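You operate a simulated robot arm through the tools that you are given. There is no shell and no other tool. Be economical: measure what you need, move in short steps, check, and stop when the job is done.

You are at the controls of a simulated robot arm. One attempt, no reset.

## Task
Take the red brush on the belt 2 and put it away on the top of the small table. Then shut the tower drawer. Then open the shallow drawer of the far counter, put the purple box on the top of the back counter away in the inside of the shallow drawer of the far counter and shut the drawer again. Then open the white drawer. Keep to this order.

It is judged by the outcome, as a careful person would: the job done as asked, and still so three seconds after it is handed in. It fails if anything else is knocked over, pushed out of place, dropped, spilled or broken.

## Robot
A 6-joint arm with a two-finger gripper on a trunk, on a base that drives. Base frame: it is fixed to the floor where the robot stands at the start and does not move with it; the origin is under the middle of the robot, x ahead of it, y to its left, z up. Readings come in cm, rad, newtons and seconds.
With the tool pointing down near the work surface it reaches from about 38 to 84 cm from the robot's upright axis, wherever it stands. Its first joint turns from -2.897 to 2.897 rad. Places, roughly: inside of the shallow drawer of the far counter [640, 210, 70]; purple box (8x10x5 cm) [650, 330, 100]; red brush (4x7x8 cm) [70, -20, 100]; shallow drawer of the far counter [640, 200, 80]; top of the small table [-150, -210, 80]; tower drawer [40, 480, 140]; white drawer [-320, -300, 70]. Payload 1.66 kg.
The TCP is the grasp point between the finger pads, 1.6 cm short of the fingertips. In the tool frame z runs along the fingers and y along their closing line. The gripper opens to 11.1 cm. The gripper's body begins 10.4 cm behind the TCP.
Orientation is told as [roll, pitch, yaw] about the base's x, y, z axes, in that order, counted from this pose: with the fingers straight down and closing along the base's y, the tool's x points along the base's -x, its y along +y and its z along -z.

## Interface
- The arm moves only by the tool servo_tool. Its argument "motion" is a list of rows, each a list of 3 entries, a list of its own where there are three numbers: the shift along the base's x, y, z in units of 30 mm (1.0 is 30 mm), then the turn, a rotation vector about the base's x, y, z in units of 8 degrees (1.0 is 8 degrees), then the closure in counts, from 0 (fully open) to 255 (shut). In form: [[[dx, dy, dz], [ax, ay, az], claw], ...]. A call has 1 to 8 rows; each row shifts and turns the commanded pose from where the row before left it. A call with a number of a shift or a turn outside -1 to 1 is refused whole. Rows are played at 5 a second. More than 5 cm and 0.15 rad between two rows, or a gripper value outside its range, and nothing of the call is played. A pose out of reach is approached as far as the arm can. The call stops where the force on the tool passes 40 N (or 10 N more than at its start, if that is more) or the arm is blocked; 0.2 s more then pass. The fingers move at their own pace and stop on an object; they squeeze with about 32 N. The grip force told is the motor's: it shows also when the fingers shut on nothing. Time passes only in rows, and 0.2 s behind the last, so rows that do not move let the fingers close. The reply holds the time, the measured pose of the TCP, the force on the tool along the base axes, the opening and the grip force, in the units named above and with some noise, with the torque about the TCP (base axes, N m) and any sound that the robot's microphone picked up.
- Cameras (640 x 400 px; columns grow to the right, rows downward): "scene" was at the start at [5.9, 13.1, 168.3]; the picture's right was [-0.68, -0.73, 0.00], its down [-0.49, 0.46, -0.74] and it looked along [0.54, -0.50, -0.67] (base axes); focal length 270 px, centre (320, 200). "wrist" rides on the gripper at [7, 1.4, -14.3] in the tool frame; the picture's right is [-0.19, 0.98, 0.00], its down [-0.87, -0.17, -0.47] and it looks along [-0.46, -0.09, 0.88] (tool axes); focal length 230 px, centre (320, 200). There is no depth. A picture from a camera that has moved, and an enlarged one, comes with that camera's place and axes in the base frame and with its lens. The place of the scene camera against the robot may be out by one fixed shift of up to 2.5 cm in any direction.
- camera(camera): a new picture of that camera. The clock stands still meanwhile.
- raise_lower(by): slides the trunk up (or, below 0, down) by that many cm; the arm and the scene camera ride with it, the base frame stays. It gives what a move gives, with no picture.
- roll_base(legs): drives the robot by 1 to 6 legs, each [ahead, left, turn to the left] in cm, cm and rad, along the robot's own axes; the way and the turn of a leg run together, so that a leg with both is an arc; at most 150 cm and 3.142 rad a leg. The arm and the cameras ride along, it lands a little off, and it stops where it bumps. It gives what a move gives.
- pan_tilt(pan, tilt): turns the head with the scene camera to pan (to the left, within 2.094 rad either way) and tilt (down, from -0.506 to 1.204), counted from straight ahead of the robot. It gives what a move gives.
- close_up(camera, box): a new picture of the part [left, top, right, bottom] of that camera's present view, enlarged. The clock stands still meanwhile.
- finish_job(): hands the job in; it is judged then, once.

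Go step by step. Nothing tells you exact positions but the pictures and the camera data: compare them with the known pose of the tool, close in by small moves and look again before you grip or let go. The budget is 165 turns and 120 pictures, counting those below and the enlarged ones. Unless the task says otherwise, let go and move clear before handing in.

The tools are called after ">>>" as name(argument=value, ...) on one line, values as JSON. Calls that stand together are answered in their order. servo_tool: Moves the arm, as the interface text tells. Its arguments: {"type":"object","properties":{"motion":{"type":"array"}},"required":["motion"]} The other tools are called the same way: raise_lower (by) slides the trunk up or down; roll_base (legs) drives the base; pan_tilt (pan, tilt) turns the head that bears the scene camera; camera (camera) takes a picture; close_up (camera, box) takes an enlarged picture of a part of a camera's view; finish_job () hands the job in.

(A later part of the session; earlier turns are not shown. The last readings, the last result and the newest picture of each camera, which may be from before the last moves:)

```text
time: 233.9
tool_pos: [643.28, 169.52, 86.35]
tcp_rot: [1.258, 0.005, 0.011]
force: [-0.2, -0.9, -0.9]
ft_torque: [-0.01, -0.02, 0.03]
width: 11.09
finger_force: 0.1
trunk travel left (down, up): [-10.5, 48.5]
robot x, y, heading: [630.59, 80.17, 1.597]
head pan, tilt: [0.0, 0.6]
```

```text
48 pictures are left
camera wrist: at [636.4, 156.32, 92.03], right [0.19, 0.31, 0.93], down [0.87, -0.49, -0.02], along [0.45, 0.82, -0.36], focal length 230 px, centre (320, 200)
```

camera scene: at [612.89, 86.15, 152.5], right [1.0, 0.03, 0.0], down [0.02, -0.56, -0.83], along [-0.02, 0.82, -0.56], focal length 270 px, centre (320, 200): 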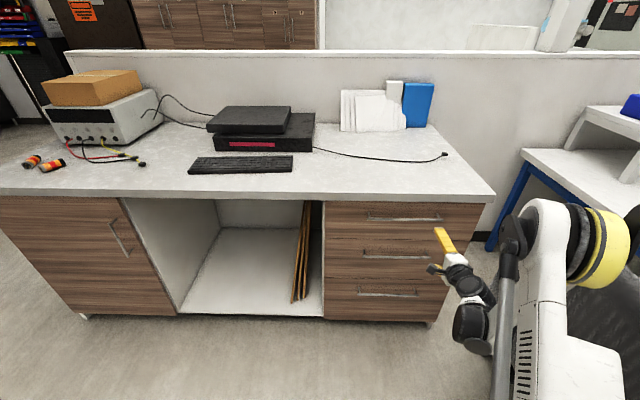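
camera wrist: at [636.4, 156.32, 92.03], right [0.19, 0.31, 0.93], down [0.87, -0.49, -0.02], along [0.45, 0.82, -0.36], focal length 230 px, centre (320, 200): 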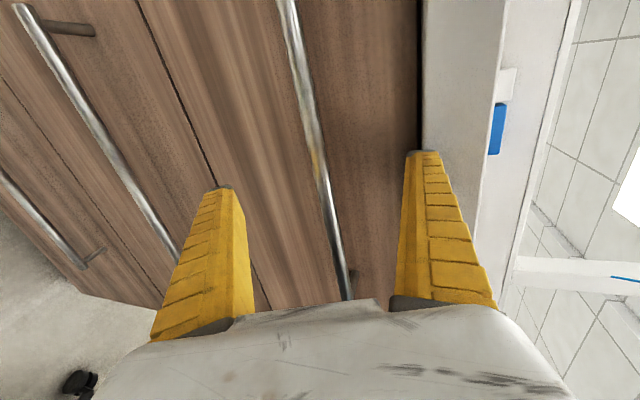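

The bar runs right through the grasp point. I'll move 1 cm further in and close.

>>> servo_tool(motion=[[[0, 0.3, 0], [0, 0, 0], 0], [[0, 0, 0], [0, 0, 0], 255], [[0, 0, 0], [0, 0, 0], 255], [[0, 0, 0], [0, 0, 0], 255], [[0, 0, 0], [0, 0, 0], 255]])

>>> servo_tool(motion=[[[0, -0.5, 0], [0, 0, 0], 255], [[0, -0.5, 0], [0, 0, 0], 255], [[0, -0.5, 0], [0, 0, 0], 255], [[0, -0.5, 0], [0, 0, 0], 255], [[0, -0.5, 0], [0, 0, 0], 255], [[0, -0.5, 0], [0, 0, 0], 255], [[0, 0, 0], [0, 0, 0], 255]])

>>> camera(camera="scene")

```text
time: 235.1
tool_pos: [643.29, 170.41, 86.43]
tcp_rot: [1.258, 0.005, 0.011]
force: [0.8, 0.6, 3.1]
ft_torque: [-0.01, -0.02, 0.04]
width: 0.82
finger_force: 33.8
trunk travel left (down, up): [-10.5, 48.5]
robot x, y, heading: [630.57, 79.94, 1.596]
head pan, tilt: [0.0, 0.6]
```

```text
time: 236.7
tool_pos: [643.28, 161.42, 86.29]
tcp_rot: [1.253, 0.004, 0.014]
force: [-0.3, -0.1, -18.5]
ft_torque: [0.26, -0.05, 0.19]
width: 0.25
finger_force: 28.8
trunk travel left (down, up): [-10.5, 48.5]
robot x, y, heading: [630.36, 80.12, 1.597]
head pan, tilt: [0.0, 0.6]
```

```text
47 pictures are left
camera scene: at [612.92, 86.36, 152.46], right [1.0, 0.03, 0.0], down [0.02, -0.57, -0.82], along [-0.02, 0.82, -0.57], focal length 270 px, centre (320, 200)
```

scene: 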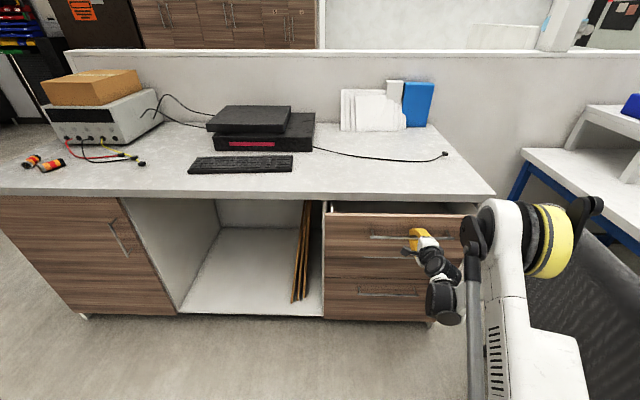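

The drawer is coming out. The grip reading dropped a bit, so I'll check it before pulling further.

>>> camera(camera="wrist")

```text
46 pictures are left
camera wrist: at [636.43, 148.3, 91.89], right [0.19, 0.31, 0.93], down [0.87, -0.49, -0.02], along [0.45, 0.82, -0.36], focal length 230 px, centre (320, 200)
```

wrist: 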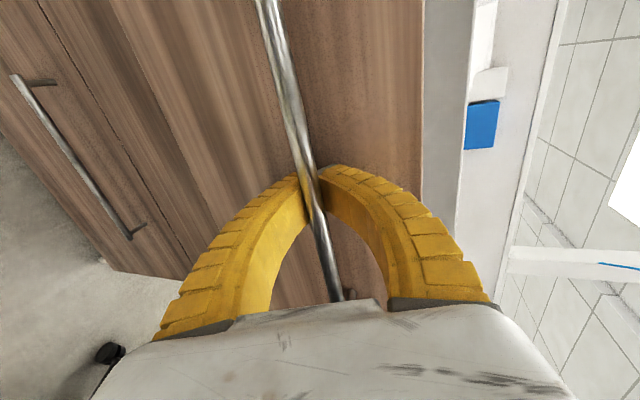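

The bar is near the fingertips and a little low. I'll regrip deeper and 0.6 cm lower, then pull more gently.

>>> servo_tool(motion=[[[0, 0, 0], [0, 0, 0], 100], [[0, 0, 0], [0, 0, 0], 100], [[0, 0.3, -0.2], [0, 0, 0], 100], [[0, 0.3, 0], [0, 0, 0], 100], [[0, 0, 0], [0, 0, 0], 255], [[0, 0, 0], [0, 0, 0], 255], [[0, 0, 0], [0, 0, 0], 255]])

>>> camera(camera="wrist")

```text
time: 238.3
tool_pos: [643.22, 163.25, 85.58]
tcp_rot: [1.257, 0.006, 0.012]
force: [-0.2, 1.9, 2.8]
ft_torque: [-0.02, -0.01, -0.03]
width: 0.0
finger_force: 28.4
trunk travel left (down, up): [-10.5, 48.5]
robot x, y, heading: [630.46, 80.19, 1.6]
head pan, tilt: [0.0, 0.6]
```

```text
45 pictures are left
camera wrist: at [636.42, 149.94, 91.37], right [0.19, 0.31, 0.93], down [0.87, -0.49, -0.02], along [0.45, 0.82, -0.36], focal length 230 px, centre (320, 200)
```

wrist: 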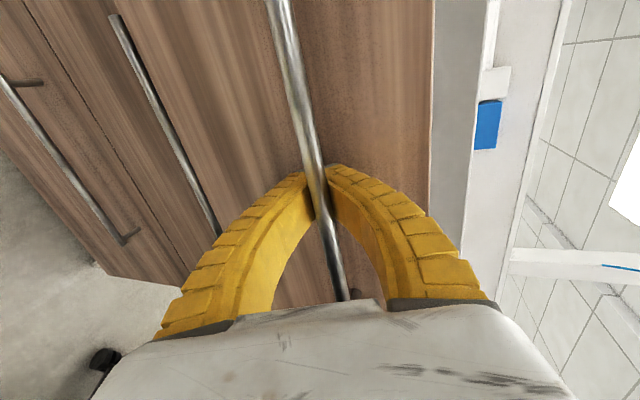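

I'll pull gently and check whether the drawer follows.

>>> servo_tool(motion=[[[0, -0.3, 0], [0, 0, 0], 255], [[0, -0.3, 0], [0, 0, 0], 255], [[0, -0.3, 0], [0, 0, 0], 255], [[0, -0.3, 0], [0, 0, 0], 255], [[0, -0.3, 0], [0, 0, 0], 255], [[0, -0.3, 0], [0, 0, 0], 255]])

>>> camera(camera="wrist")

```text
time: 239.7
tool_pos: [643.11, 157.75, 85.67]
tcp_rot: [1.257, 0.004, 0.011]
force: [-0.1, -0.3, 0.6]
ft_torque: [-0.03, -0.01, 0.0]
width: 0.0
finger_force: 28.7
trunk travel left (down, up): [-10.5, 48.5]
robot x, y, heading: [630.33, 79.71, 1.6]
head pan, tilt: [0.0, 0.6]
```

```text
44 pictures are left
camera wrist: at [636.29, 144.58, 91.3], right [0.19, 0.31, 0.93], down [0.87, -0.49, -0.02], along [0.45, 0.82, -0.36], focal length 230 px, centre (320, 200)
```

wrist: 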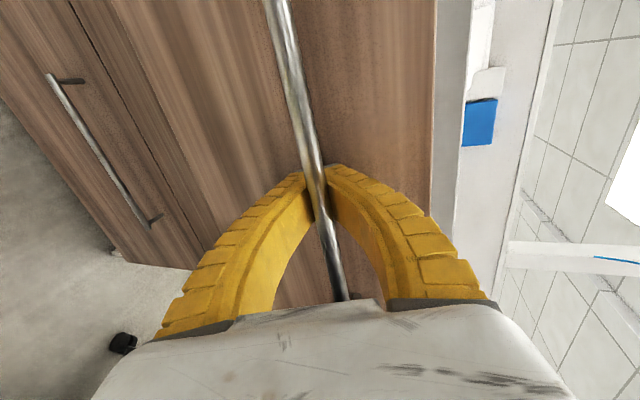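

The drawer follows nicely. I'll pull about 15 cm more.

>>> servo_tool(motion=[[[0, -0.6, 0], [0, 0, 0], 255], [[0, -0.6, 0], [0, 0, 0], 255], [[0, -0.6, 0], [0, 0, 0], 255], [[0, -0.6, 0], [0, 0, 0], 255], [[0, -0.6, 0], [0, 0, 0], 255], [[0, -0.6, 0], [0, 0, 0], 255], [[0, -0.6, 0], [0, 0, 0], 255], [[0, -0.6, 0], [0, 0, 0], 255]])

>>> camera(camera="scene")

```text
time: 240.5
tool_pos: [643.58, 155.9, 86.5]
tcp_rot: [1.246, 0.003, 0.023]
force: [-0.8, -1.8, -28.3]
ft_torque: [0.6, -0.08, 0.1]
width: 0.73
finger_force: 28.8
out of reach, approached as far as the arm can: row 1, 2, 3
trunk travel left (down, up): [-10.5, 48.5]
robot x, y, heading: [630.44, 79.65, 1.603]
head pan, tilt: [0.0, 0.6]
stopped in row 3: the force on the tool passed its limit at 46 N (the readings are from after the stop); the commanded pose is now the measured one
```

```text
43 pictures are left
camera scene: at [612.92, 86.41, 152.46], right [1.0, 0.03, 0.0], down [0.02, -0.57, -0.82], along [-0.02, 0.82, -0.57], focal length 270 px, centre (320, 200)
```

scene: 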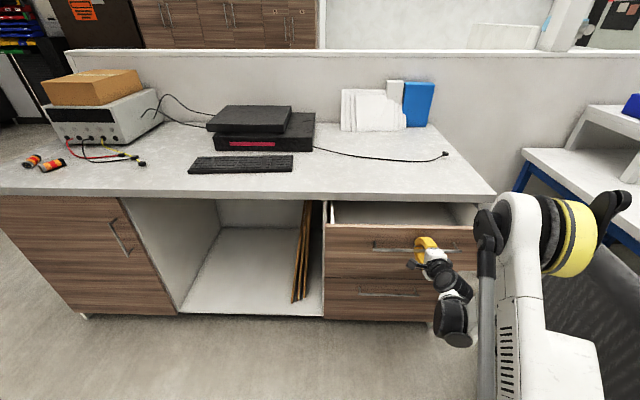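

The arm is at its folding limit, so I'll relax the height slightly and pull the rest by driving the base straight back.

>>> servo_tool(motion=[[[0, 0.2, -0.25], [0, 0, 0], 255], [[0, 0, 0], [0, 0, 0], 255]])

>>> roll_base(legs=[[-15, 0, 0]])

>>> camera(camera="scene")

>>> camera(camera="wrist")

```text
time: 241.1
tool_pos: [643.5, 156.47, 86.15]
tcp_rot: [1.251, 0.005, 0.019]
force: [-0.5, 0.8, -6.9]
ft_torque: [0.12, -0.02, -0.06]
width: 0.01
finger_force: 29.2
trunk travel left (down, up): [-10.5, 48.5]
robot x, y, heading: [630.22, 80.4, 1.599]
head pan, tilt: [0.0, 0.6]
```

```text
time: 242.5
tool_pos: [644.12, 141.4, 86.12]
tcp_rot: [1.25, 0.006, 0.02]
force: [2.4, 0.5, -7.5]
ft_torque: [0.14, -0.04, 0.0]
width: 0.0
finger_force: 28.7
trunk travel left (down, up): [-10.5, 48.5]
robot x, y, heading: [630.71, 65.02, 1.602]
head pan, tilt: [0.0, 0.6]
```

```text
42 pictures are left
camera scene: at [613.34, 71.23, 152.49], right [1.0, 0.03, 0.0], down [0.02, -0.57, -0.82], along [-0.02, 0.82, -0.57], focal length 270 px, centre (320, 200)
```

scene: 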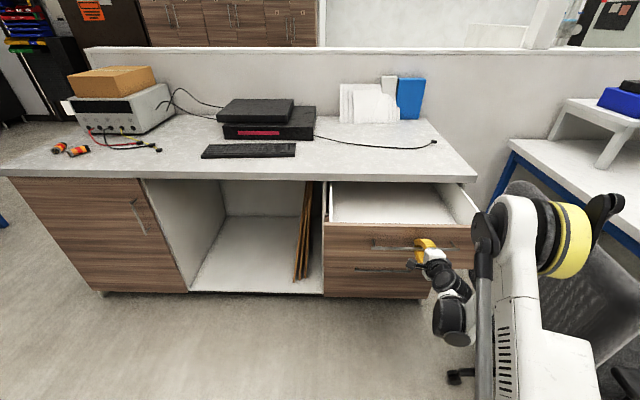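

```text
41 pictures are left
camera wrist: at [637.33, 128.25, 91.81], right [0.19, 0.31, 0.93], down [0.87, -0.48, -0.01], along [0.45, 0.82, -0.36], focal length 230 px, centre (320, 200)
```

wrist: 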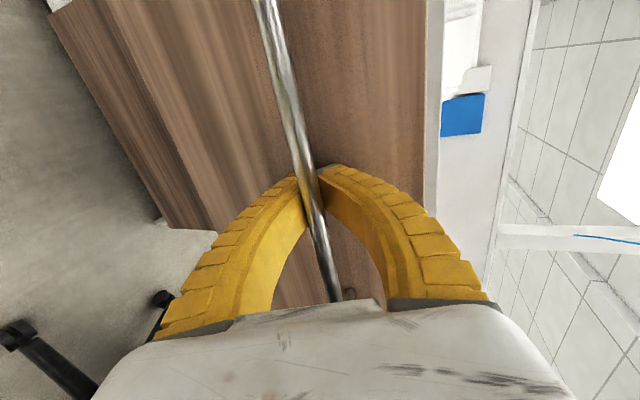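

The drawer is open about 28 cm. I'll release the handle, back off, and bring the tool upright again for the trip to the purple box.

>>> servo_tool(motion=[[[0, 0, 0], [0, 0, 0], 0], [[0, 0, 0], [0, 0, 0], 0], [[0, 0, 0], [0, 0, 0], 0]])

>>> roll_base(legs=[[-15, 0, 0]])

>>> raise_lower(by=17)

>>> servo_tool(motion=[[[0, 0, 1], [-1, 0, 0], 0], [[0, 0, 1], [-1, 0, 0], 0], [[0, 0, 1], [-1, 0, 0], 0], [[0, 0, 1], [-1, 0, 0], 0], [[0, -0.5, 1], [-1, 0, 0], 0], [[0, -0.5, 1], [-1, 0, 0], 0], [[0, -0.5, 0.5], [-1, 0, 0], 0], [[0, -0.5, 0], [-1, 0, 0], 0]])

>>> servo_tool(motion=[[[0, -0.5, 0], [-1, 0, 0], 0], [[0, -0.5, 0], [0, 0, 1], 0], [[0, -0.5, 0], [0, 0, 1], 0], [[0, 0, 0], [0, 0, 1], 0], [[0, 0, 0], [0, 0, 1], 0], [[0, 0, 0], [0, 0, 1], 0], [[0, 0, 0], [0, 0, 1], 0], [[0, 0, 0], [0, 0, 1], 0]])

>>> camera(camera="scene")

```text
time: 243.3
tool_pos: [644.09, 141.44, 86.21]
tcp_rot: [1.252, 0.003, 0.019]
force: [-0.4, 0.2, -0.3]
ft_torque: [0.0, 0.01, -0.05]
width: 11.11
finger_force: 0.0
trunk travel left (down, up): [-10.5, 48.5]
robot x, y, heading: [630.62, 64.95, 1.601]
head pan, tilt: [0.0, 0.6]
```

```text
time: 244.7
tool_pos: [644.46, 126.61, 86.27]
tcp_rot: [1.252, 0.003, 0.019]
force: [0.4, 0.5, 0.1]
ft_torque: [-0.01, -0.02, 0.0]
width: 11.08
finger_force: 0.1
trunk travel left (down, up): [-10.5, 48.5]
robot x, y, heading: [631.08, 50.41, 1.603]
head pan, tilt: [0.0, 0.6]
```

```text
time: 246.6
tool_pos: [644.53, 126.52, 103.01]
tcp_rot: [1.25, 0.004, 0.02]
force: [0.3, 0.3, -0.4]
ft_torque: [0.01, 0.01, -0.01]
width: 11.13
finger_force: 0.0
trunk travel left (down, up): [-27.5, 31.5]
robot x, y, heading: [631.0, 50.07, 1.603]
head pan, tilt: [0.0, 0.6]
```

```text
time: 248.4
tool_pos: [644.52, 120.58, 122.61]
tcp_rot: [0.13, 0.019, 0.003]
force: [-1.0, -0.1, -0.8]
ft_torque: [-0.03, 0.0, 0.01]
width: 11.08
finger_force: 0.1
trunk travel left (down, up): [-27.5, 31.5]
robot x, y, heading: [630.98, 50.47, 1.598]
head pan, tilt: [0.0, 0.6]
```

```text
time: 250.2
tool_pos: [644.54, 116.08, 122.74]
tcp_rot: [-0.007, 0.018, 0.982]
force: [-0.3, 0.9, 0.0]
ft_torque: [0.01, -0.04, -0.03]
width: 11.11
finger_force: 0.0
trunk travel left (down, up): [-27.5, 31.5]
robot x, y, heading: [631.4, 50.04, 1.601]
head pan, tilt: [0.0, 0.6]
```

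```text
40 pictures are left
camera scene: at [613.73, 56.27, 169.49], right [1.0, 0.03, 0.0], down [0.02, -0.56, -0.83], along [-0.02, 0.82, -0.56], focal length 270 px, centre (320, 200)
```

scene: 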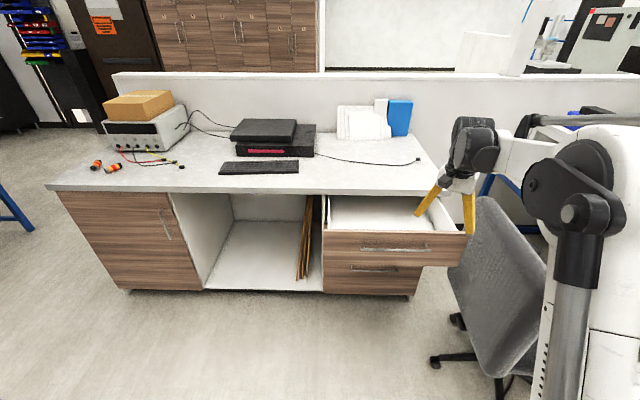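

The drawer stays open. I'll retract the arm, then drive back around the counter's west end to the back counter's aisle.

>>> servo_tool(motion=[[[0, -1, 0], [0, 0, 1], 0], [[-0.5, -1, 0], [0, 0, 1], 0], [[-0.5, -1, 0], [0, 0, 1], 0], [[-0.5, -1, 0], [0, 0, 1], 0], [[-0.5, -1, 0], [0, 0, 0.3], 0], [[0, -1, 0], [0, 0, 0], 0], [[0, -1, 0], [0, 0, 0], 0]])

>>> roll_base(legs=[[0, 0, -0.03], [0, 113, 0], [0, 113, 0], [120, 0, 0], [120, 0, 0], [100, 0, 0]])

>>> pan_tilt(pan=-0.9, tilt=0.4)

>>> camera(camera="scene")

```text
time: 251.8
tool_pos: [638.26, 94.89, 122.62]
tcp_rot: [-0.004, 0.018, 1.579]
force: [-0.2, 0.4, 0.8]
ft_torque: [0.04, 0.03, 0.04]
width: 11.07
finger_force: 0.1
trunk travel left (down, up): [-27.5, 31.5]
robot x, y, heading: [631.49, 50.17, 1.597]
head pan, tilt: [0.0, 0.6]
```

```text
time: 279.3
tool_pos: [403.04, 430.14, 122.75]
tcp_rot: [-0.005, 0.018, 1.593]
force: [-0.1, -1.0, 0.7]
ft_torque: [0.02, 0.01, 0.0]
width: 11.1
finger_force: 0.1
trunk travel left (down, up): [-27.5, 31.5]
robot x, y, heading: [396.45, 385.19, 1.614]
head pan, tilt: [0.0, 0.6]
```

```text
time: 280.5
tool_pos: [403.06, 430.09, 122.65]
tcp_rot: [-0.005, 0.018, 1.594]
force: [-0.2, 0.0, 0.6]
ft_torque: [-0.03, -0.01, -0.02]
width: 11.09
finger_force: 0.0
trunk travel left (down, up): [-27.5, 31.5]
robot x, y, heading: [396.36, 385.35, 1.61]
head pan, tilt: [-0.901, 0.4]
```

```text
39 pictures are left
camera scene: at [386.36, 388.19, 171.31], right [0.65, -0.76, 0.0], down [-0.29, -0.25, -0.92], along [0.7, 0.6, -0.39], focal length 270 px, centre (320, 200)
```

scene: 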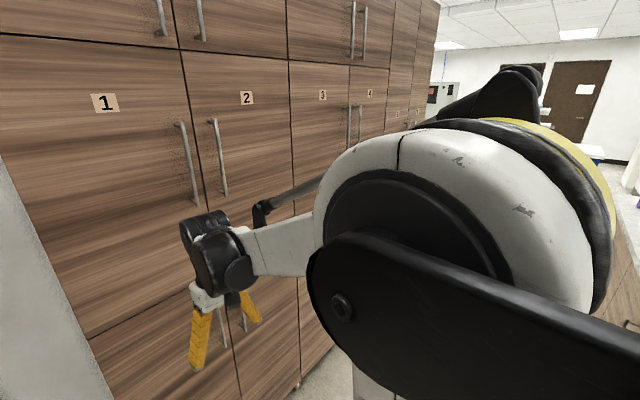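

I'm close to the cabinets but clear. I'll turn east, drive along the aisle, and face the back counter near the box.

>>> roll_base(legs=[[0, 0, -1.61], [118, 8, 0], [118, 0, 0], [0, 0, -1.571]])

>>> pan_tilt(pan=0.0, tilt=0.7)

>>> camera(camera="scene")

>>> camera(camera="wrist")

```text
time: 299.8
tool_pos: [622.1, 347.25, 122.63]
tcp_rot: [-0.006, 0.018, -1.626]
force: [0.6, -0.6, -0.5]
ft_torque: [-0.02, -0.01, 0.01]
width: 11.09
finger_force: 0.2
trunk travel left (down, up): [-27.5, 31.5]
robot x, y, heading: [631.92, 391.52, -1.61]
head pan, tilt: [-0.901, 0.4]
```

```text
time: 301.0
tool_pos: [622.14, 347.36, 122.69]
tcp_rot: [-0.006, 0.019, -1.626]
force: [-0.2, 0.9, 0.5]
ft_torque: [-0.02, 0.01, 0.0]
width: 11.08
finger_force: 0.0
trunk travel left (down, up): [-27.5, 31.5]
robot x, y, heading: [631.9, 391.52, -1.613]
head pan, tilt: [0.0, 0.7]
```

```text
38 pictures are left
camera scene: at [652.71, 384.07, 168.63], right [-1.0, 0.04, 0.0], down [0.02, 0.64, -0.77], along [-0.03, -0.76, -0.64], focal length 270 px, centre (320, 200)
```

scene: 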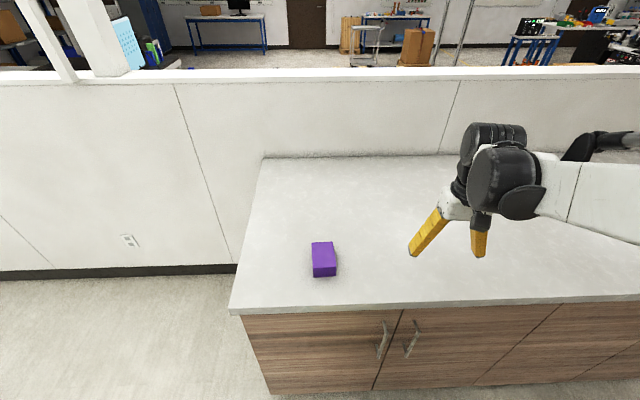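

```text
37 pictures are left
camera wrist: at [623.88, 353.95, 136.97], right [0.97, -0.24, -0.01], down [-0.21, -0.86, 0.46], along [-0.12, -0.44, -0.89], focal length 230 px, centre (320, 200)
```

wrist: 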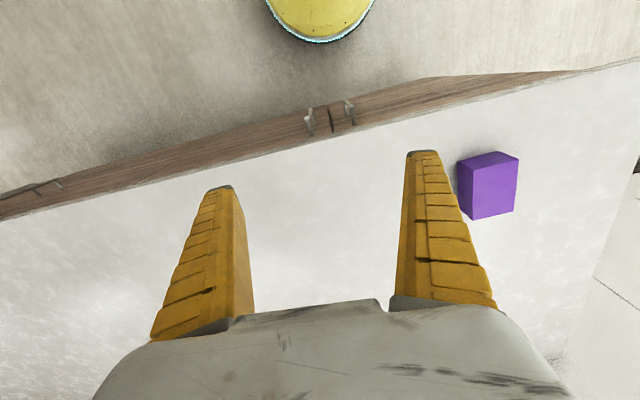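

The purple box is at about [649, 330] on the counter, 8 cm wide along x. I'll move above it and look.

>>> servo_tool(motion=[[[1, -0.7, 0], [0, 0, 0], 0], [[1, -0.7, 0], [0, 0, 0], 0], [[1, -0.7, 0], [0, 0, 0], 0], [[1, -0.7, 0], [0, 0, 0], 0], [[1, -0.7, 0], [0, 0, 0], 0], [[1, -0.7, 0], [0, 0, 0], 0], [[1, -0.7, 0], [0, 0, 0], 0], [[1, -0.9, 0], [0, 0, 0], 0]])

>>> servo_tool(motion=[[[1, 0, -0.5], [0, 0, 0], 0], [[0, 0, -0.5], [0, 0, 0], 0], [[0, 0, 0], [0, 0, 0], 0]])

>>> camera(camera="wrist")

```text
time: 302.8
tool_pos: [646.21, 329.76, 122.46]
tcp_rot: [-0.009, 0.018, -1.628]
force: [0.4, 0.0, -0.4]
ft_torque: [0.06, 0.02, 0.04]
width: 11.09
finger_force: 0.1
trunk travel left (down, up): [-27.5, 31.5]
robot x, y, heading: [632.21, 391.39, -1.611]
head pan, tilt: [0.0, 0.7]
```

```text
time: 303.6
tool_pos: [649.01, 330.03, 119.64]
tcp_rot: [-0.005, 0.019, -1.627]
force: [0.6, -0.5, -0.7]
ft_torque: [0.0, 0.0, 0.02]
width: 11.1
finger_force: 0.1
trunk travel left (down, up): [-27.5, 31.5]
robot x, y, heading: [632.49, 391.31, -1.609]
head pan, tilt: [0.0, 0.7]
```

```text
36 pictures are left
camera wrist: at [650.8, 336.64, 134.0], right [0.97, -0.24, -0.01], down [-0.21, -0.86, 0.46], along [-0.12, -0.44, -0.89], focal length 230 px, centre (320, 200)
```

wrist: 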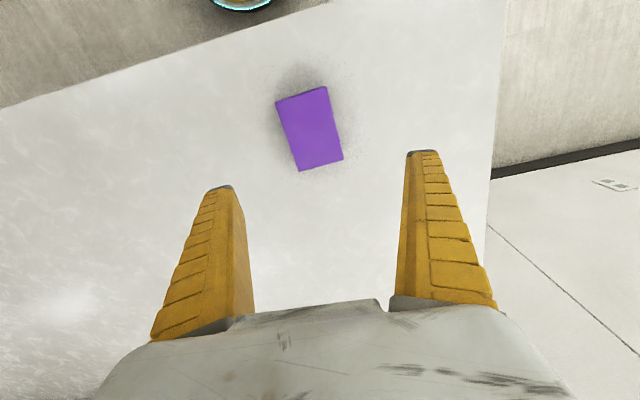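

The box's sides line up with x and y, centred at about [647.8, 331.2]. I'll adjust and descend partway.

>>> servo_tool(motion=[[[-0.4, 0.4, -1], [0, 0, 0.25], 0], [[0, 0, -1], [0, 0, 0], 0], [[0, 0, -1], [0, 0, 0], 0], [[0, 0, -1], [0, 0, 0], 0], [[0, 0, -0.5], [0, 0, 0], 0], [[0, 0, 0], [0, 0, 0], 0]])

>>> camera(camera="wrist")

>>> camera(camera="scene")

```text
time: 305.0
tool_pos: [647.95, 331.1, 106.29]
tcp_rot: [-0.003, 0.018, -1.591]
force: [0.1, -0.2, 0.8]
ft_torque: [-0.02, 0.01, 0.02]
width: 11.12
finger_force: 0.1
trunk travel left (down, up): [-27.5, 31.5]
robot x, y, heading: [631.88, 391.23, -1.606]
head pan, tilt: [0.0, 0.7]
```

```text
35 pictures are left
camera wrist: at [649.47, 337.75, 120.6], right [0.98, -0.21, -0.01], down [-0.18, -0.87, 0.46], along [-0.1, -0.44, -0.89], focal length 230 px, centre (320, 200)
```

wrist: 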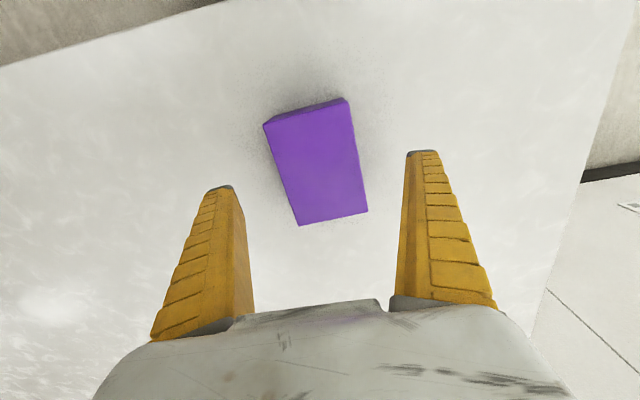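

```text
34 pictures are left
camera scene: at [652.72, 384.07, 168.63], right [-1.0, 0.04, 0.0], down [0.02, 0.64, -0.76], along [-0.03, -0.76, -0.64], focal length 270 px, centre (320, 200)
```

scene: 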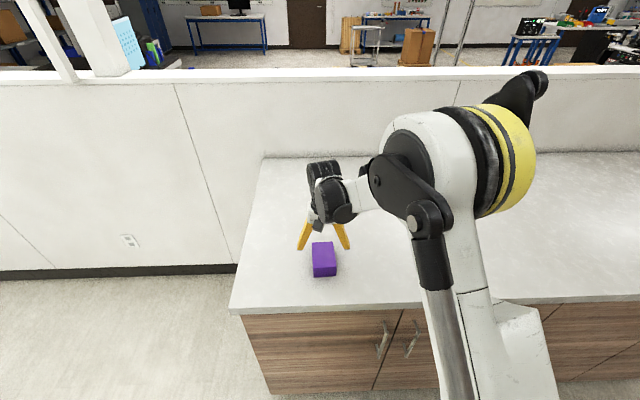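

The box top seems to be at about z 97. I'll correct y by −0.8 and descend to about z 96, then look.

>>> servo_tool(motion=[[[-0.15, -0.25, -1], [0, 0, 0], 0], [[0, 0, -1], [0, 0, 0], 0], [[0, 0, -0.7], [0, 0, 0], 0], [[0, 0, -0.4], [0, 0, 0], 0], [[0, 0, -0.3], [0, 0, 0], 0], [[0, 0, 0], [0, 0, 0], 0]])

>>> camera(camera="wrist")

>>> close_up(camera="scene", box=[260, 200, 388, 300])

```text
time: 305.9
tool_pos: [647.59, 330.38, 98.03]
tcp_rot: [-0.005, 0.016, -1.592]
force: [-1.6, 5.7, 16.1]
ft_torque: [0.01, -1.03, 0.24]
width: 11.17
finger_force: 0.0
trunk travel left (down, up): [-27.5, 31.5]
robot x, y, heading: [632.34, 391.39, -1.602]
head pan, tilt: [0.0, 0.7]
stopped in row 4: the force on the tool passed its limit at 57 N (the readings are from after the stop); the commanded pose is now the measured one
```

```text
33 pictures are left
camera wrist: at [649.09, 337.08, 112.32], right [0.98, -0.21, -0.01], down [-0.18, -0.87, 0.46], along [-0.1, -0.45, -0.89], focal length 230 px, centre (320, 200)
```

wrist: 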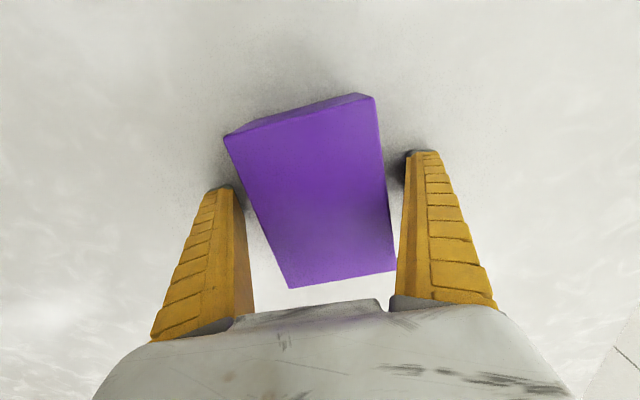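

```text
4.00 times, centred on (324, 250) of scene
camera zoom: at [652.66, 384.23, 168.66], right [-1.0, 0.04, 0.0], down [0.02, 0.64, -0.77], along [-0.03, -0.77, -0.64], focal length 1081 px, centre (304, 0)
```

zoom: 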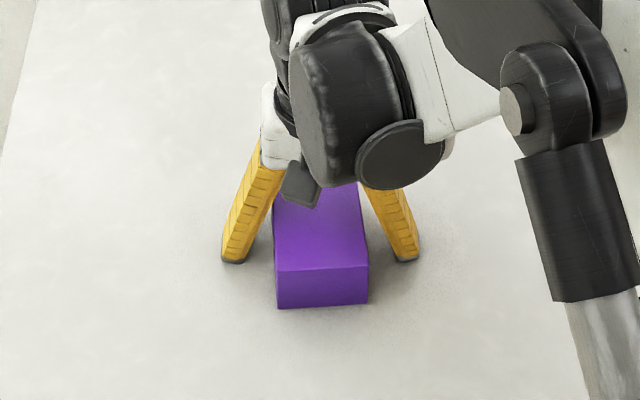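

The fingertips touch the counter at z≈96.4 and straddle the box well. I'll ease up 0.6 cm and close.

>>> servo_tool(motion=[[[0, 0, 0.25], [0, 0, 0], 0], [[0, 0, 0], [0, 0, 0], 255], [[0, 0, 0], [0, 0, 0], 255], [[0, 0, 0], [0, 0, 0], 255], [[0, 0, 0], [0, 0, 0], 255]])

>>> servo_tool(motion=[[[0, 0, 0.5], [0, 0, 0], 255], [[0, 0, 1], [0, 0, 0], 255], [[0, 0, 1], [0, 0, 0], 255], [[0, 0, 1], [0, 0, 0], 255], [[0, 0, 1], [0, 0, 0], 255], [[0, 0, 1], [0, 0, 0], 255], [[0, 0, 1], [0, 0, 0], 255], [[0, 0, 1], [0, 0, 0], 255]])

>>> camera(camera="wrist")

```text
time: 307.1
tool_pos: [647.75, 330.14, 98.6]
tcp_rot: [-0.004, 0.017, -1.592]
force: [-0.2, -0.3, -0.7]
ft_torque: [-0.04, 0.0, 0.01]
width: 6.95
finger_force: 32.3
trunk travel left (down, up): [-27.5, 31.5]
robot x, y, heading: [631.9, 391.54, -1.606]
head pan, tilt: [0.0, 0.7]
```

```text
time: 308.9
tool_pos: [647.77, 330.25, 121.1]
tcp_rot: [-0.004, 0.017, -1.591]
force: [-0.1, 0.0, -1.6]
ft_torque: [-0.03, -0.01, 0.0]
width: 6.98
finger_force: 32.2
trunk travel left (down, up): [-27.5, 31.5]
robot x, y, heading: [632.62, 391.35, -1.602]
head pan, tilt: [0.0, 0.7]
```

```text
31 pictures are left
camera wrist: at [649.21, 336.94, 135.48], right [0.98, -0.21, -0.01], down [-0.18, -0.87, 0.46], along [-0.1, -0.45, -0.89], focal length 230 px, centre (320, 200)
```

wrist: 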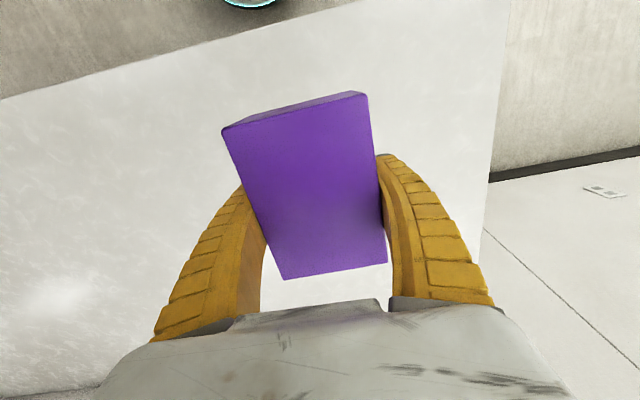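

Box held. I'll retract and retrace the route back to the far counter's open drawer.

>>> servo_tool(motion=[[[-0.5, 1, 0.3], [0, 0, 0], 255], [[-0.5, 1, 0], [0, 0, 0], 255], [[-0.5, 1, 0], [0, 0, 0], 255], [[-0.5, 1, 0], [0, 0, 0], 255], [[-0.5, 1, 0], [0, 0, 0], 255], [[-0.5, 0, 0], [0, 0, 0], 255]])

>>> roll_base(legs=[[0, 0, -1.54], [115, 0, 0], [115, 0, 0], [0, 0, 1.571]])

```text
time: 310.3
tool_pos: [638.75, 345.38, 122.02]
tcp_rot: [-0.003, 0.017, -1.592]
force: [-0.7, -0.2, -2.3]
ft_torque: [-0.01, 0.0, -0.01]
width: 6.94
finger_force: 31.4
trunk travel left (down, up): [-27.5, 31.5]
robot x, y, heading: [632.12, 391.55, -1.604]
head pan, tilt: [0.0, 0.7]
```

```text
time: 329.3
tool_pos: [409.27, 353.14, 121.95]
tcp_rot: [-0.003, 0.018, -1.588]
force: [0.2, 0.9, -2.6]
ft_torque: [0.0, -0.01, 0.01]
width: 6.9
finger_force: 31.6
trunk travel left (down, up): [-27.5, 31.5]
robot x, y, heading: [402.7, 398.79, -1.608]
head pan, tilt: [0.0, 0.7]
```

I'll continue south, then east, and turn north in front of the open drawer.

>>> roll_base(legs=[[0, 0, 0.037], [115, 0, 0], [115, 0, 0], [110, 0, 0]])

>>> roll_base(legs=[[0, 0, 1.571], [110, 0, 0], [115, 0, 0], [0, 0, 1.571]])

>>> camera(camera="scene")

```text
time: 346.4
tool_pos: [409.06, 9.58, 121.92]
tcp_rot: [-0.003, 0.018, -1.585]
force: [-0.2, 0.2, -2.1]
ft_torque: [0.0, 0.02, 0.05]
width: 6.89
finger_force: 32.0
trunk travel left (down, up): [-27.5, 31.5]
robot x, y, heading: [402.39, 55.66, -1.605]
head pan, tilt: [0.0, 0.7]
```

```text
time: 365.0
tool_pos: [620.92, 87.19, 121.95]
tcp_rot: [-0.003, 0.019, 1.511]
force: [0.2, -0.3, -1.4]
ft_torque: [0.01, 0.02, 0.02]
width: 6.89
finger_force: 31.8
trunk travel left (down, up): [-27.5, 31.5]
robot x, y, heading: [625.67, 40.93, 1.498]
head pan, tilt: [0.0, 0.7]
```

```text
30 pictures are left
camera scene: at [609.0, 48.54, 168.62], right [1.0, -0.08, 0.0], down [-0.05, -0.64, -0.76], along [0.06, 0.76, -0.64], focal length 270 px, centre (320, 200)
```

scene: 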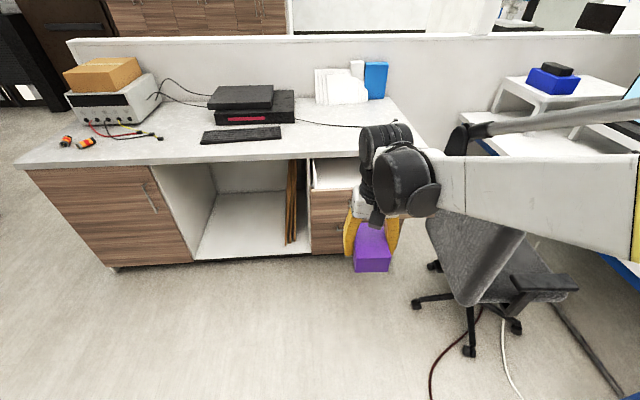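

The drawer is still open and the box is held. I'll straighten and drive up to the drawer.

>>> roll_base(legs=[[0, 0, 0.07], [44, -10, 0]])

>>> camera(camera="scene")

>>> camera(camera="wrist")

```text
time: 368.2
tool_pos: [628.28, 131.26, 121.87]
tcp_rot: [-0.003, 0.016, 1.573]
force: [-0.4, -0.2, -3.1]
ft_torque: [-0.03, 0.0, 0.0]
width: 6.89
finger_force: 32.0
trunk travel left (down, up): [-27.5, 31.5]
robot x, y, heading: [635.49, 85.06, 1.561]
head pan, tilt: [0.0, 0.7]
```

```text
29 pictures are left
camera scene: at [618.83, 91.84, 168.62], right [1.0, -0.01, 0.0], down [-0.01, -0.64, -0.76], along [0.01, 0.76, -0.64], focal length 270 px, centre (320, 200)
```

scene: 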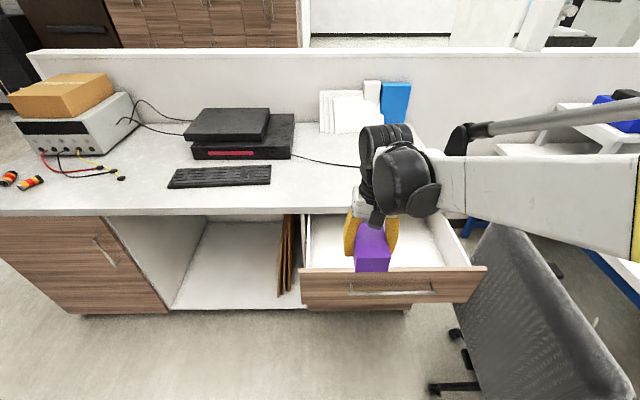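

```text
28 pictures are left
camera wrist: at [626.89, 124.56, 136.24], right [-0.98, 0.19, -0.01], down [0.16, 0.87, 0.46], along [0.09, 0.45, -0.89], focal length 230 px, centre (320, 200)
```

wrist: 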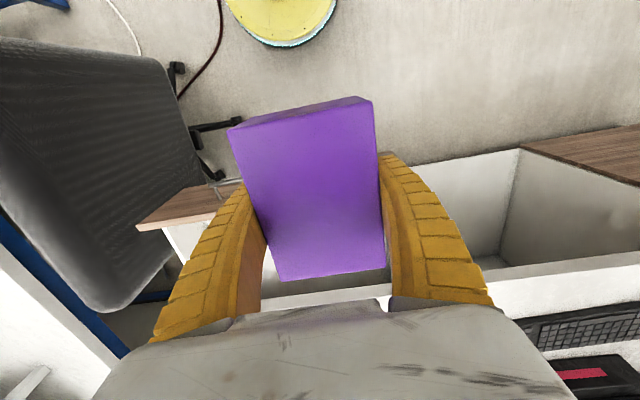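

The open drawer's inside spans x≈615–673, y≈148–169. I'll lower the trunk 12 cm and bring the box above [643, 157.5].

>>> servo_tool(motion=[[[0.6, 1, 0], [0, 0, 0], 255], [[0.6, 1, 0], [0, 0, 0], 255], [[0.6, 1, 0], [0, 0, 0], 255], [[0.6, 1, 0], [0, 0, 0], 255], [[0.6, 1, 0], [0, 0, 0], 255], [[0.6, 1, 0], [0, 0, 0], 255], [[0.6, 1, 0], [0, 0, 0], 255], [[0.6, 1, 0], [0, 0, 0], 255]])

>>> servo_tool(motion=[[[0, 0.7, 0], [0, 0, 0], 255], [[0, 0, 0], [0, 0, 0], 255]])

>>> raise_lower(by=-12)

>>> camera(camera="scene")

>>> camera(camera="wrist")

```text
time: 370.0
tool_pos: [642.76, 155.36, 121.75]
tcp_rot: [-0.005, 0.019, 1.574]
force: [0.5, -0.3, -2.0]
ft_torque: [-0.03, 0.0, -0.01]
width: 6.9
finger_force: 31.9
trunk travel left (down, up): [-27.5, 31.5]
robot x, y, heading: [635.75, 85.16, 1.555]
head pan, tilt: [0.0, 0.7]
```

```text
time: 370.6
tool_pos: [642.61, 157.2, 121.99]
tcp_rot: [-0.003, 0.017, 1.573]
force: [-0.4, -1.1, -1.6]
ft_torque: [0.04, 0.01, -0.01]
width: 6.89
finger_force: 32.1
trunk travel left (down, up): [-27.5, 31.5]
robot x, y, heading: [635.88, 84.93, 1.555]
head pan, tilt: [0.0, 0.7]
```

```text
time: 372.1
tool_pos: [642.65, 157.29, 109.95]
tcp_rot: [-0.003, 0.018, 1.572]
force: [0.6, 0.1, -2.4]
ft_torque: [0.0, 0.0, -0.05]
width: 6.87
finger_force: 32.0
trunk travel left (down, up): [-15.5, 43.5]
robot x, y, heading: [636.16, 85.45, 1.56]
head pan, tilt: [0.0, 0.7]
```

```text
27 pictures are left
camera scene: at [618.82, 91.75, 156.64], right [1.0, -0.01, 0.0], down [-0.01, -0.64, -0.76], along [0.01, 0.76, -0.64], focal length 270 px, centre (320, 200)
```

scene: 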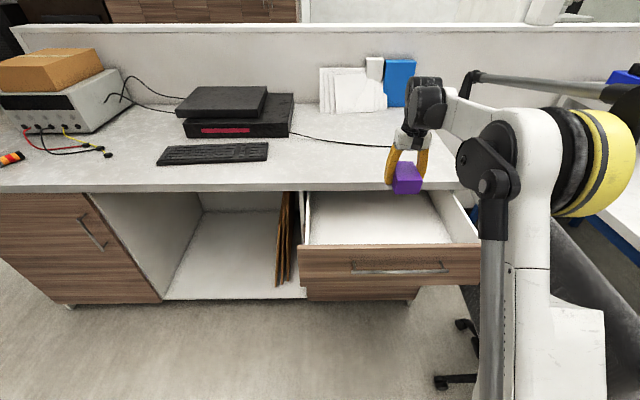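

```text
26 pictures are left
camera wrist: at [641.23, 150.65, 124.21], right [-0.98, 0.19, -0.01], down [0.16, 0.87, 0.46], along [0.09, 0.45, -0.89], focal length 230 px, centre (320, 200)
```

wrist: 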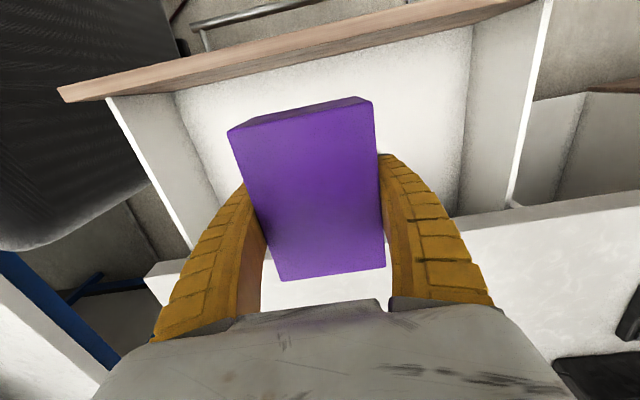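

The box is over the drawer opening (y 148–172). I'll shift to y≈159 and descend into the drawer, watching the force.

>>> servo_tool(motion=[[[0, 0.55, -1], [0, 0, 0], 255], [[0, 0, -1], [0, 0, 0], 255], [[0, 0, -1], [0, 0, 0], 255], [[0, 0, -1], [0, 0, 0], 255], [[0, 0, -1], [0, 0, 0], 255], [[0, 0, -1], [0, 0, 0], 255], [[0, 0, -0.5], [0, 0, 0], 255], [[0, 0, 0], [0, 0, 0], 255]])

>>> camera(camera="wrist")

>>> camera(camera="scene")

```text
time: 373.9
tool_pos: [642.58, 159.02, 90.42]
tcp_rot: [-0.005, 0.017, 1.573]
force: [0.1, -1.0, -2.0]
ft_torque: [0.01, -0.02, 0.0]
width: 6.92
finger_force: 32.5
trunk travel left (down, up): [-15.5, 43.5]
robot x, y, heading: [635.95, 85.23, 1.558]
head pan, tilt: [0.0, 0.7]
```

```text
25 pictures are left
camera wrist: at [641.18, 152.37, 104.63], right [-0.98, 0.19, -0.01], down [0.16, 0.87, 0.46], along [0.09, 0.45, -0.89], focal length 230 px, centre (320, 200)
```

wrist: 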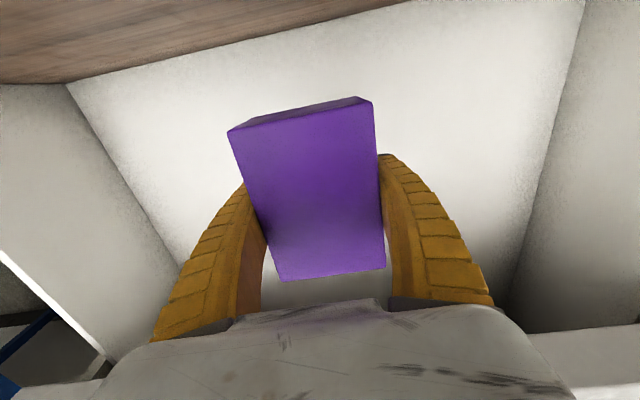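

```text
24 pictures are left
camera scene: at [618.82, 91.77, 156.63], right [1.0, -0.01, 0.0], down [-0.01, -0.64, -0.76], along [0.01, 0.76, -0.64], focal length 270 px, centre (320, 200)
```

scene: 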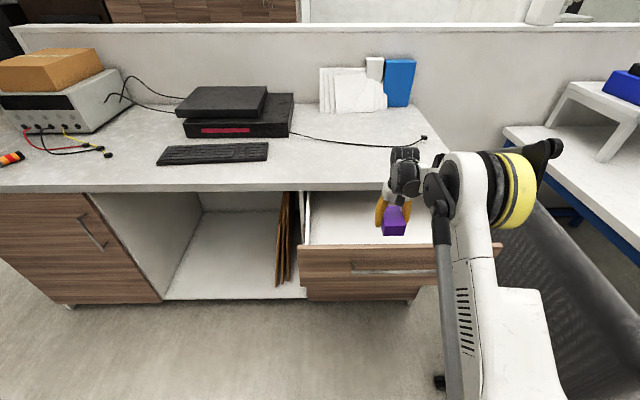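

The drawer floor looks to be near z≈74. I'll go down slowly in small steps until the box touches.

>>> servo_tool(motion=[[[0, 0, -0.8], [0, 0, 0], 255], [[0, 0, -0.8], [0, 0, 0], 255], [[0, 0, -0.8], [0, 0, 0], 255], [[0, 0, -0.5], [0, 0, 0], 255], [[0, 0, -0.4], [0, 0, 0], 255], [[0, 0, -0.3], [0, 0, 0], 255], [[0, 0, -0.3], [0, 0, 0], 255], [[0, 0, -0.3], [0, 0, 0], 255]])

>>> close_up(camera="scene", box=[290, 130, 482, 290])

```text
time: 375.7
tool_pos: [642.63, 158.88, 77.84]
tcp_rot: [-0.004, 0.017, 1.571]
force: [0.6, 0.2, -1.7]
ft_torque: [0.01, -0.01, 0.01]
width: 6.92
finger_force: 31.9
trunk travel left (down, up): [-15.5, 43.5]
robot x, y, heading: [636.26, 85.0, 1.557]
head pan, tilt: [0.0, 0.7]
```

```text
2.50 times, centred on (386, 210) of scene
camera zoom: at [618.82, 91.78, 156.62], right [1.0, -0.01, 0.0], down [-0.01, -0.64, -0.76], along [0.01, 0.76, -0.64], focal length 676 px, centre (155, 175)
```

zoom: 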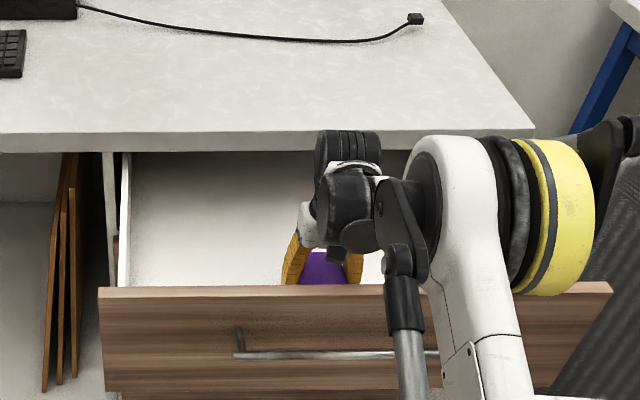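

>>> servo_tool(motion=[[[0, 0, -0.2], [0, 0, 0], 255], [[0, 0, -0.2], [0, 0, 0], 255], [[0, 0, -0.2], [0, 0, 0], 255], [[0, 0, -0.2], [0, 0, 0], 255], [[0, 0, -0.2], [0, 0, 0], 255], [[0, 0, -0.2], [0, 0, 0], 255], [[0, 0, 0], [0, 0, 0], 255]])

```text
time: 376.6
tool_pos: [642.72, 158.89, 76.36]
tcp_rot: [-0.004, 0.016, 1.573]
force: [-0.3, 2.4, 36.1]
ft_torque: [0.02, 0.23, -0.03]
width: 6.89
finger_force: 31.9
trunk travel left (down, up): [-15.5, 43.5]
robot x, y, heading: [636.26, 85.62, 1.56]
head pan, tilt: [0.0, 0.7]
stopped in row 4: the force on the tool passed its limit at 48 N (the readings are from after the stop); the commanded pose is now the measured one
```

The box touches the drawer floor at TCP z≈76.4. I'll ease up slightly, open, and lift straight out.

>>> servo_tool(motion=[[[0, 0, 0.1], [0, 0, 0], 255], [[0, 0, 0], [0, 0, 0], 150], [[0, 0, 0], [0, 0, 0], 60], [[0, 0, 0], [0, 0, 0], 0], [[0, 0, 0.5], [0, 0, 0], 0], [[0, 0, 1], [0, 0, 0], 0], [[0, 0, 1], [0, 0, 0], 0], [[0, 0, 1], [0, 0, 0], 0]])

>>> servo_tool(motion=[[[0, 0, 1], [0, 0, 0], 0], [[0, 0, 1], [0, 0, 0], 0], [[0, 0, 1], [0, 0, 0], 0], [[0, 0, 1], [0, 0, 0], 0], [[0, 0, 1], [0, 0, 0], 0], [[0, 0, 1], [0, 0, 0], 0], [[0, 0, 0], [0, 0, 0], 0]])

>>> camera(camera="wrist")

```text
time: 378.4
tool_pos: [642.61, 158.98, 86.91]
tcp_rot: [-0.004, 0.018, 1.574]
force: [0.9, 0.6, 0.0]
ft_torque: [0.0, -0.01, -0.01]
width: 11.11
finger_force: 0.0
trunk travel left (down, up): [-15.5, 43.5]
robot x, y, heading: [636.03, 85.27, 1.556]
head pan, tilt: [0.0, 0.7]
```

```text
time: 380.0
tool_pos: [642.81, 158.94, 104.91]
tcp_rot: [-0.004, 0.016, 1.574]
force: [0.2, 0.8, -0.7]
ft_torque: [0.02, -0.02, 0.02]
width: 11.11
finger_force: 0.0
trunk travel left (down, up): [-15.5, 43.5]
robot x, y, heading: [635.76, 85.21, 1.56]
head pan, tilt: [0.0, 0.7]
```

```text
22 pictures are left
camera wrist: at [641.31, 152.29, 119.18], right [-0.98, 0.19, -0.01], down [0.16, 0.87, 0.46], along [0.09, 0.45, -0.89], focal length 230 px, centre (320, 200)
```

wrist: 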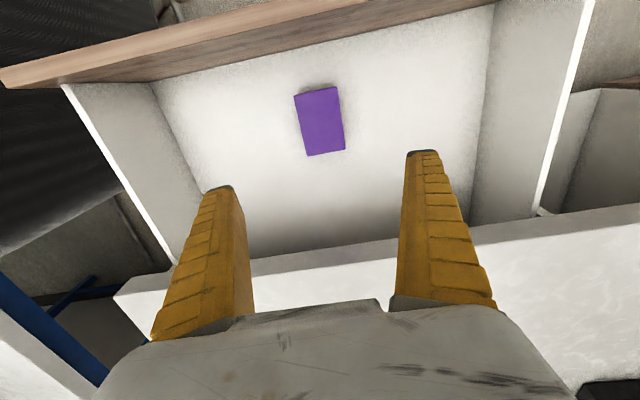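

The purple box sits flat in the drawer. I'll bring the closed fingers in front of the drawer and tilt them a little to push it shut.

>>> servo_tool(motion=[[[0, -1, 0], [0, 0, 0], 0], [[0, -1, 0], [0, 0, 0], 0], [[0, -1, 0], [0, 0, 0], 0], [[0, -1, 0], [0, 0, 0], 0], [[0, -1, 0], [0, 0, 0], 255], [[0, -1, 0], [0, 0, 0], 255], [[0, -1, 0], [0, 0, 0], 255], [[0, -1, 0], [0, 0, 0], 255]])

>>> servo_tool(motion=[[[0, -0.5, 0], [1, 0, 0], 255], [[0, 0, -1], [1, 0, 0], 255], [[0, 0, -1], [1, 0, 0], 255], [[0, 0, -1], [0, 0, 0], 255], [[0, 0, -1], [0, 0, 0], 255], [[0, 0, -1], [0, 0, 0], 255], [[0, 0, -1], [0, 0, 0], 255], [[0, 0, -0.2], [0, 0, 0], 255]])

>>> camera(camera="wrist")

```text
time: 381.8
tool_pos: [642.74, 134.68, 104.88]
tcp_rot: [-0.004, 0.018, 1.573]
force: [-0.4, -0.7, 0.1]
ft_torque: [0.0, 0.0, -0.01]
width: 0.0
finger_force: 28.2
trunk travel left (down, up): [-15.5, 43.5]
robot x, y, heading: [636.14, 85.22, 1.554]
head pan, tilt: [0.0, 0.7]
```

```text
time: 383.6
tool_pos: [643.1, 135.92, 90.32]
tcp_rot: [-0.004, -0.396, 1.574]
force: [0.0, 0.0, -0.9]
ft_torque: [0.02, -0.01, -0.01]
width: 0.02
finger_force: 28.6
out of reach, approached as far as the arm can: row 6, 7, 8
trunk travel left (down, up): [-15.5, 43.5]
robot x, y, heading: [635.91, 84.73, 1.557]
head pan, tilt: [0.0, 0.7]
```

```text
21 pictures are left
camera wrist: at [641.58, 124.03, 100.62], right [-0.98, 0.17, 0.07], down [0.16, 0.62, 0.77], along [0.09, 0.77, -0.63], focal length 230 px, centre (320, 200)
```

wrist: 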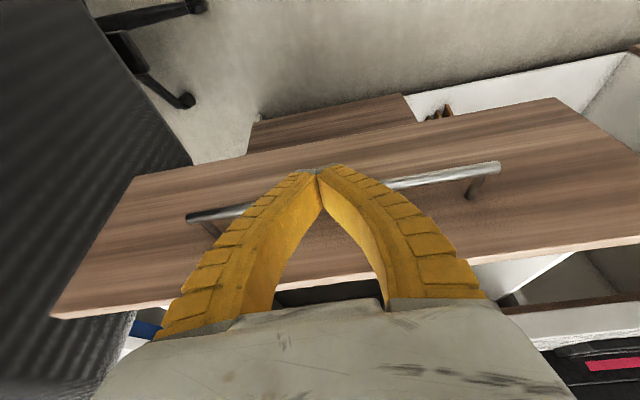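

It can't get lower this close in, so I'll drop the trunk 6 cm and then push the handle forward with the arm.

>>> raise_lower(by=-6)

>>> servo_tool(motion=[[[0, 0.5, 0], [0, 0, 0], 255], [[0, 0.5, 0], [0, 0, 0], 255], [[0, 0.5, 0], [0, 0, 0], 255], [[0, 0.5, 0], [0, 0, 0], 255], [[0, 0.5, 0], [0, 0, 0], 255], [[0, 0.5, 0], [0, 0, 0], 255], [[0, 0.5, 0], [0, 0, 0], 255], [[0, 0.5, 0], [0, 0, 0], 255]])

>>> camera(camera="scene")

```text
time: 384.6
tool_pos: [643.05, 135.96, 84.34]
tcp_rot: [-0.005, -0.398, 1.575]
force: [-0.2, 0.4, -0.9]
ft_torque: [0.0, -0.02, -0.01]
width: 0.0
finger_force: 28.4
trunk travel left (down, up): [-9.5, 49.5]
robot x, y, heading: [635.79, 85.58, 1.557]
head pan, tilt: [0.0, 0.7]
```

```text
time: 386.4
tool_pos: [642.97, 147.93, 84.15]
tcp_rot: [-0.003, -0.396, 1.571]
force: [1.1, -0.5, 0.5]
ft_torque: [0.0, 0.01, -0.02]
width: 0.01
finger_force: 28.3
trunk travel left (down, up): [-9.5, 49.5]
robot x, y, heading: [635.95, 85.27, 1.554]
head pan, tilt: [0.0, 0.7]
```

```text
20 pictures are left
camera scene: at [618.82, 91.78, 150.62], right [1.0, -0.01, 0.0], down [-0.01, -0.64, -0.76], along [0.01, 0.76, -0.64], focal length 270 px, centre (320, 200)
```

scene: 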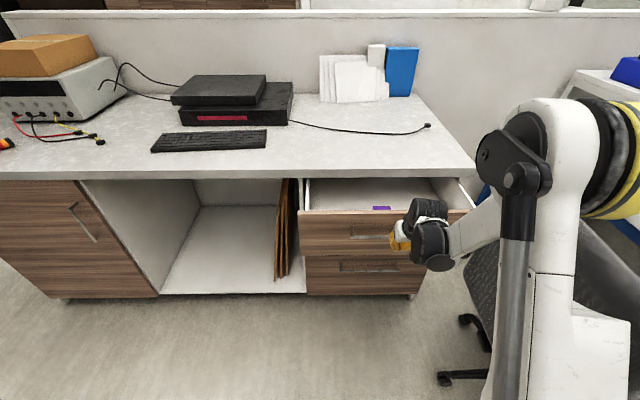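

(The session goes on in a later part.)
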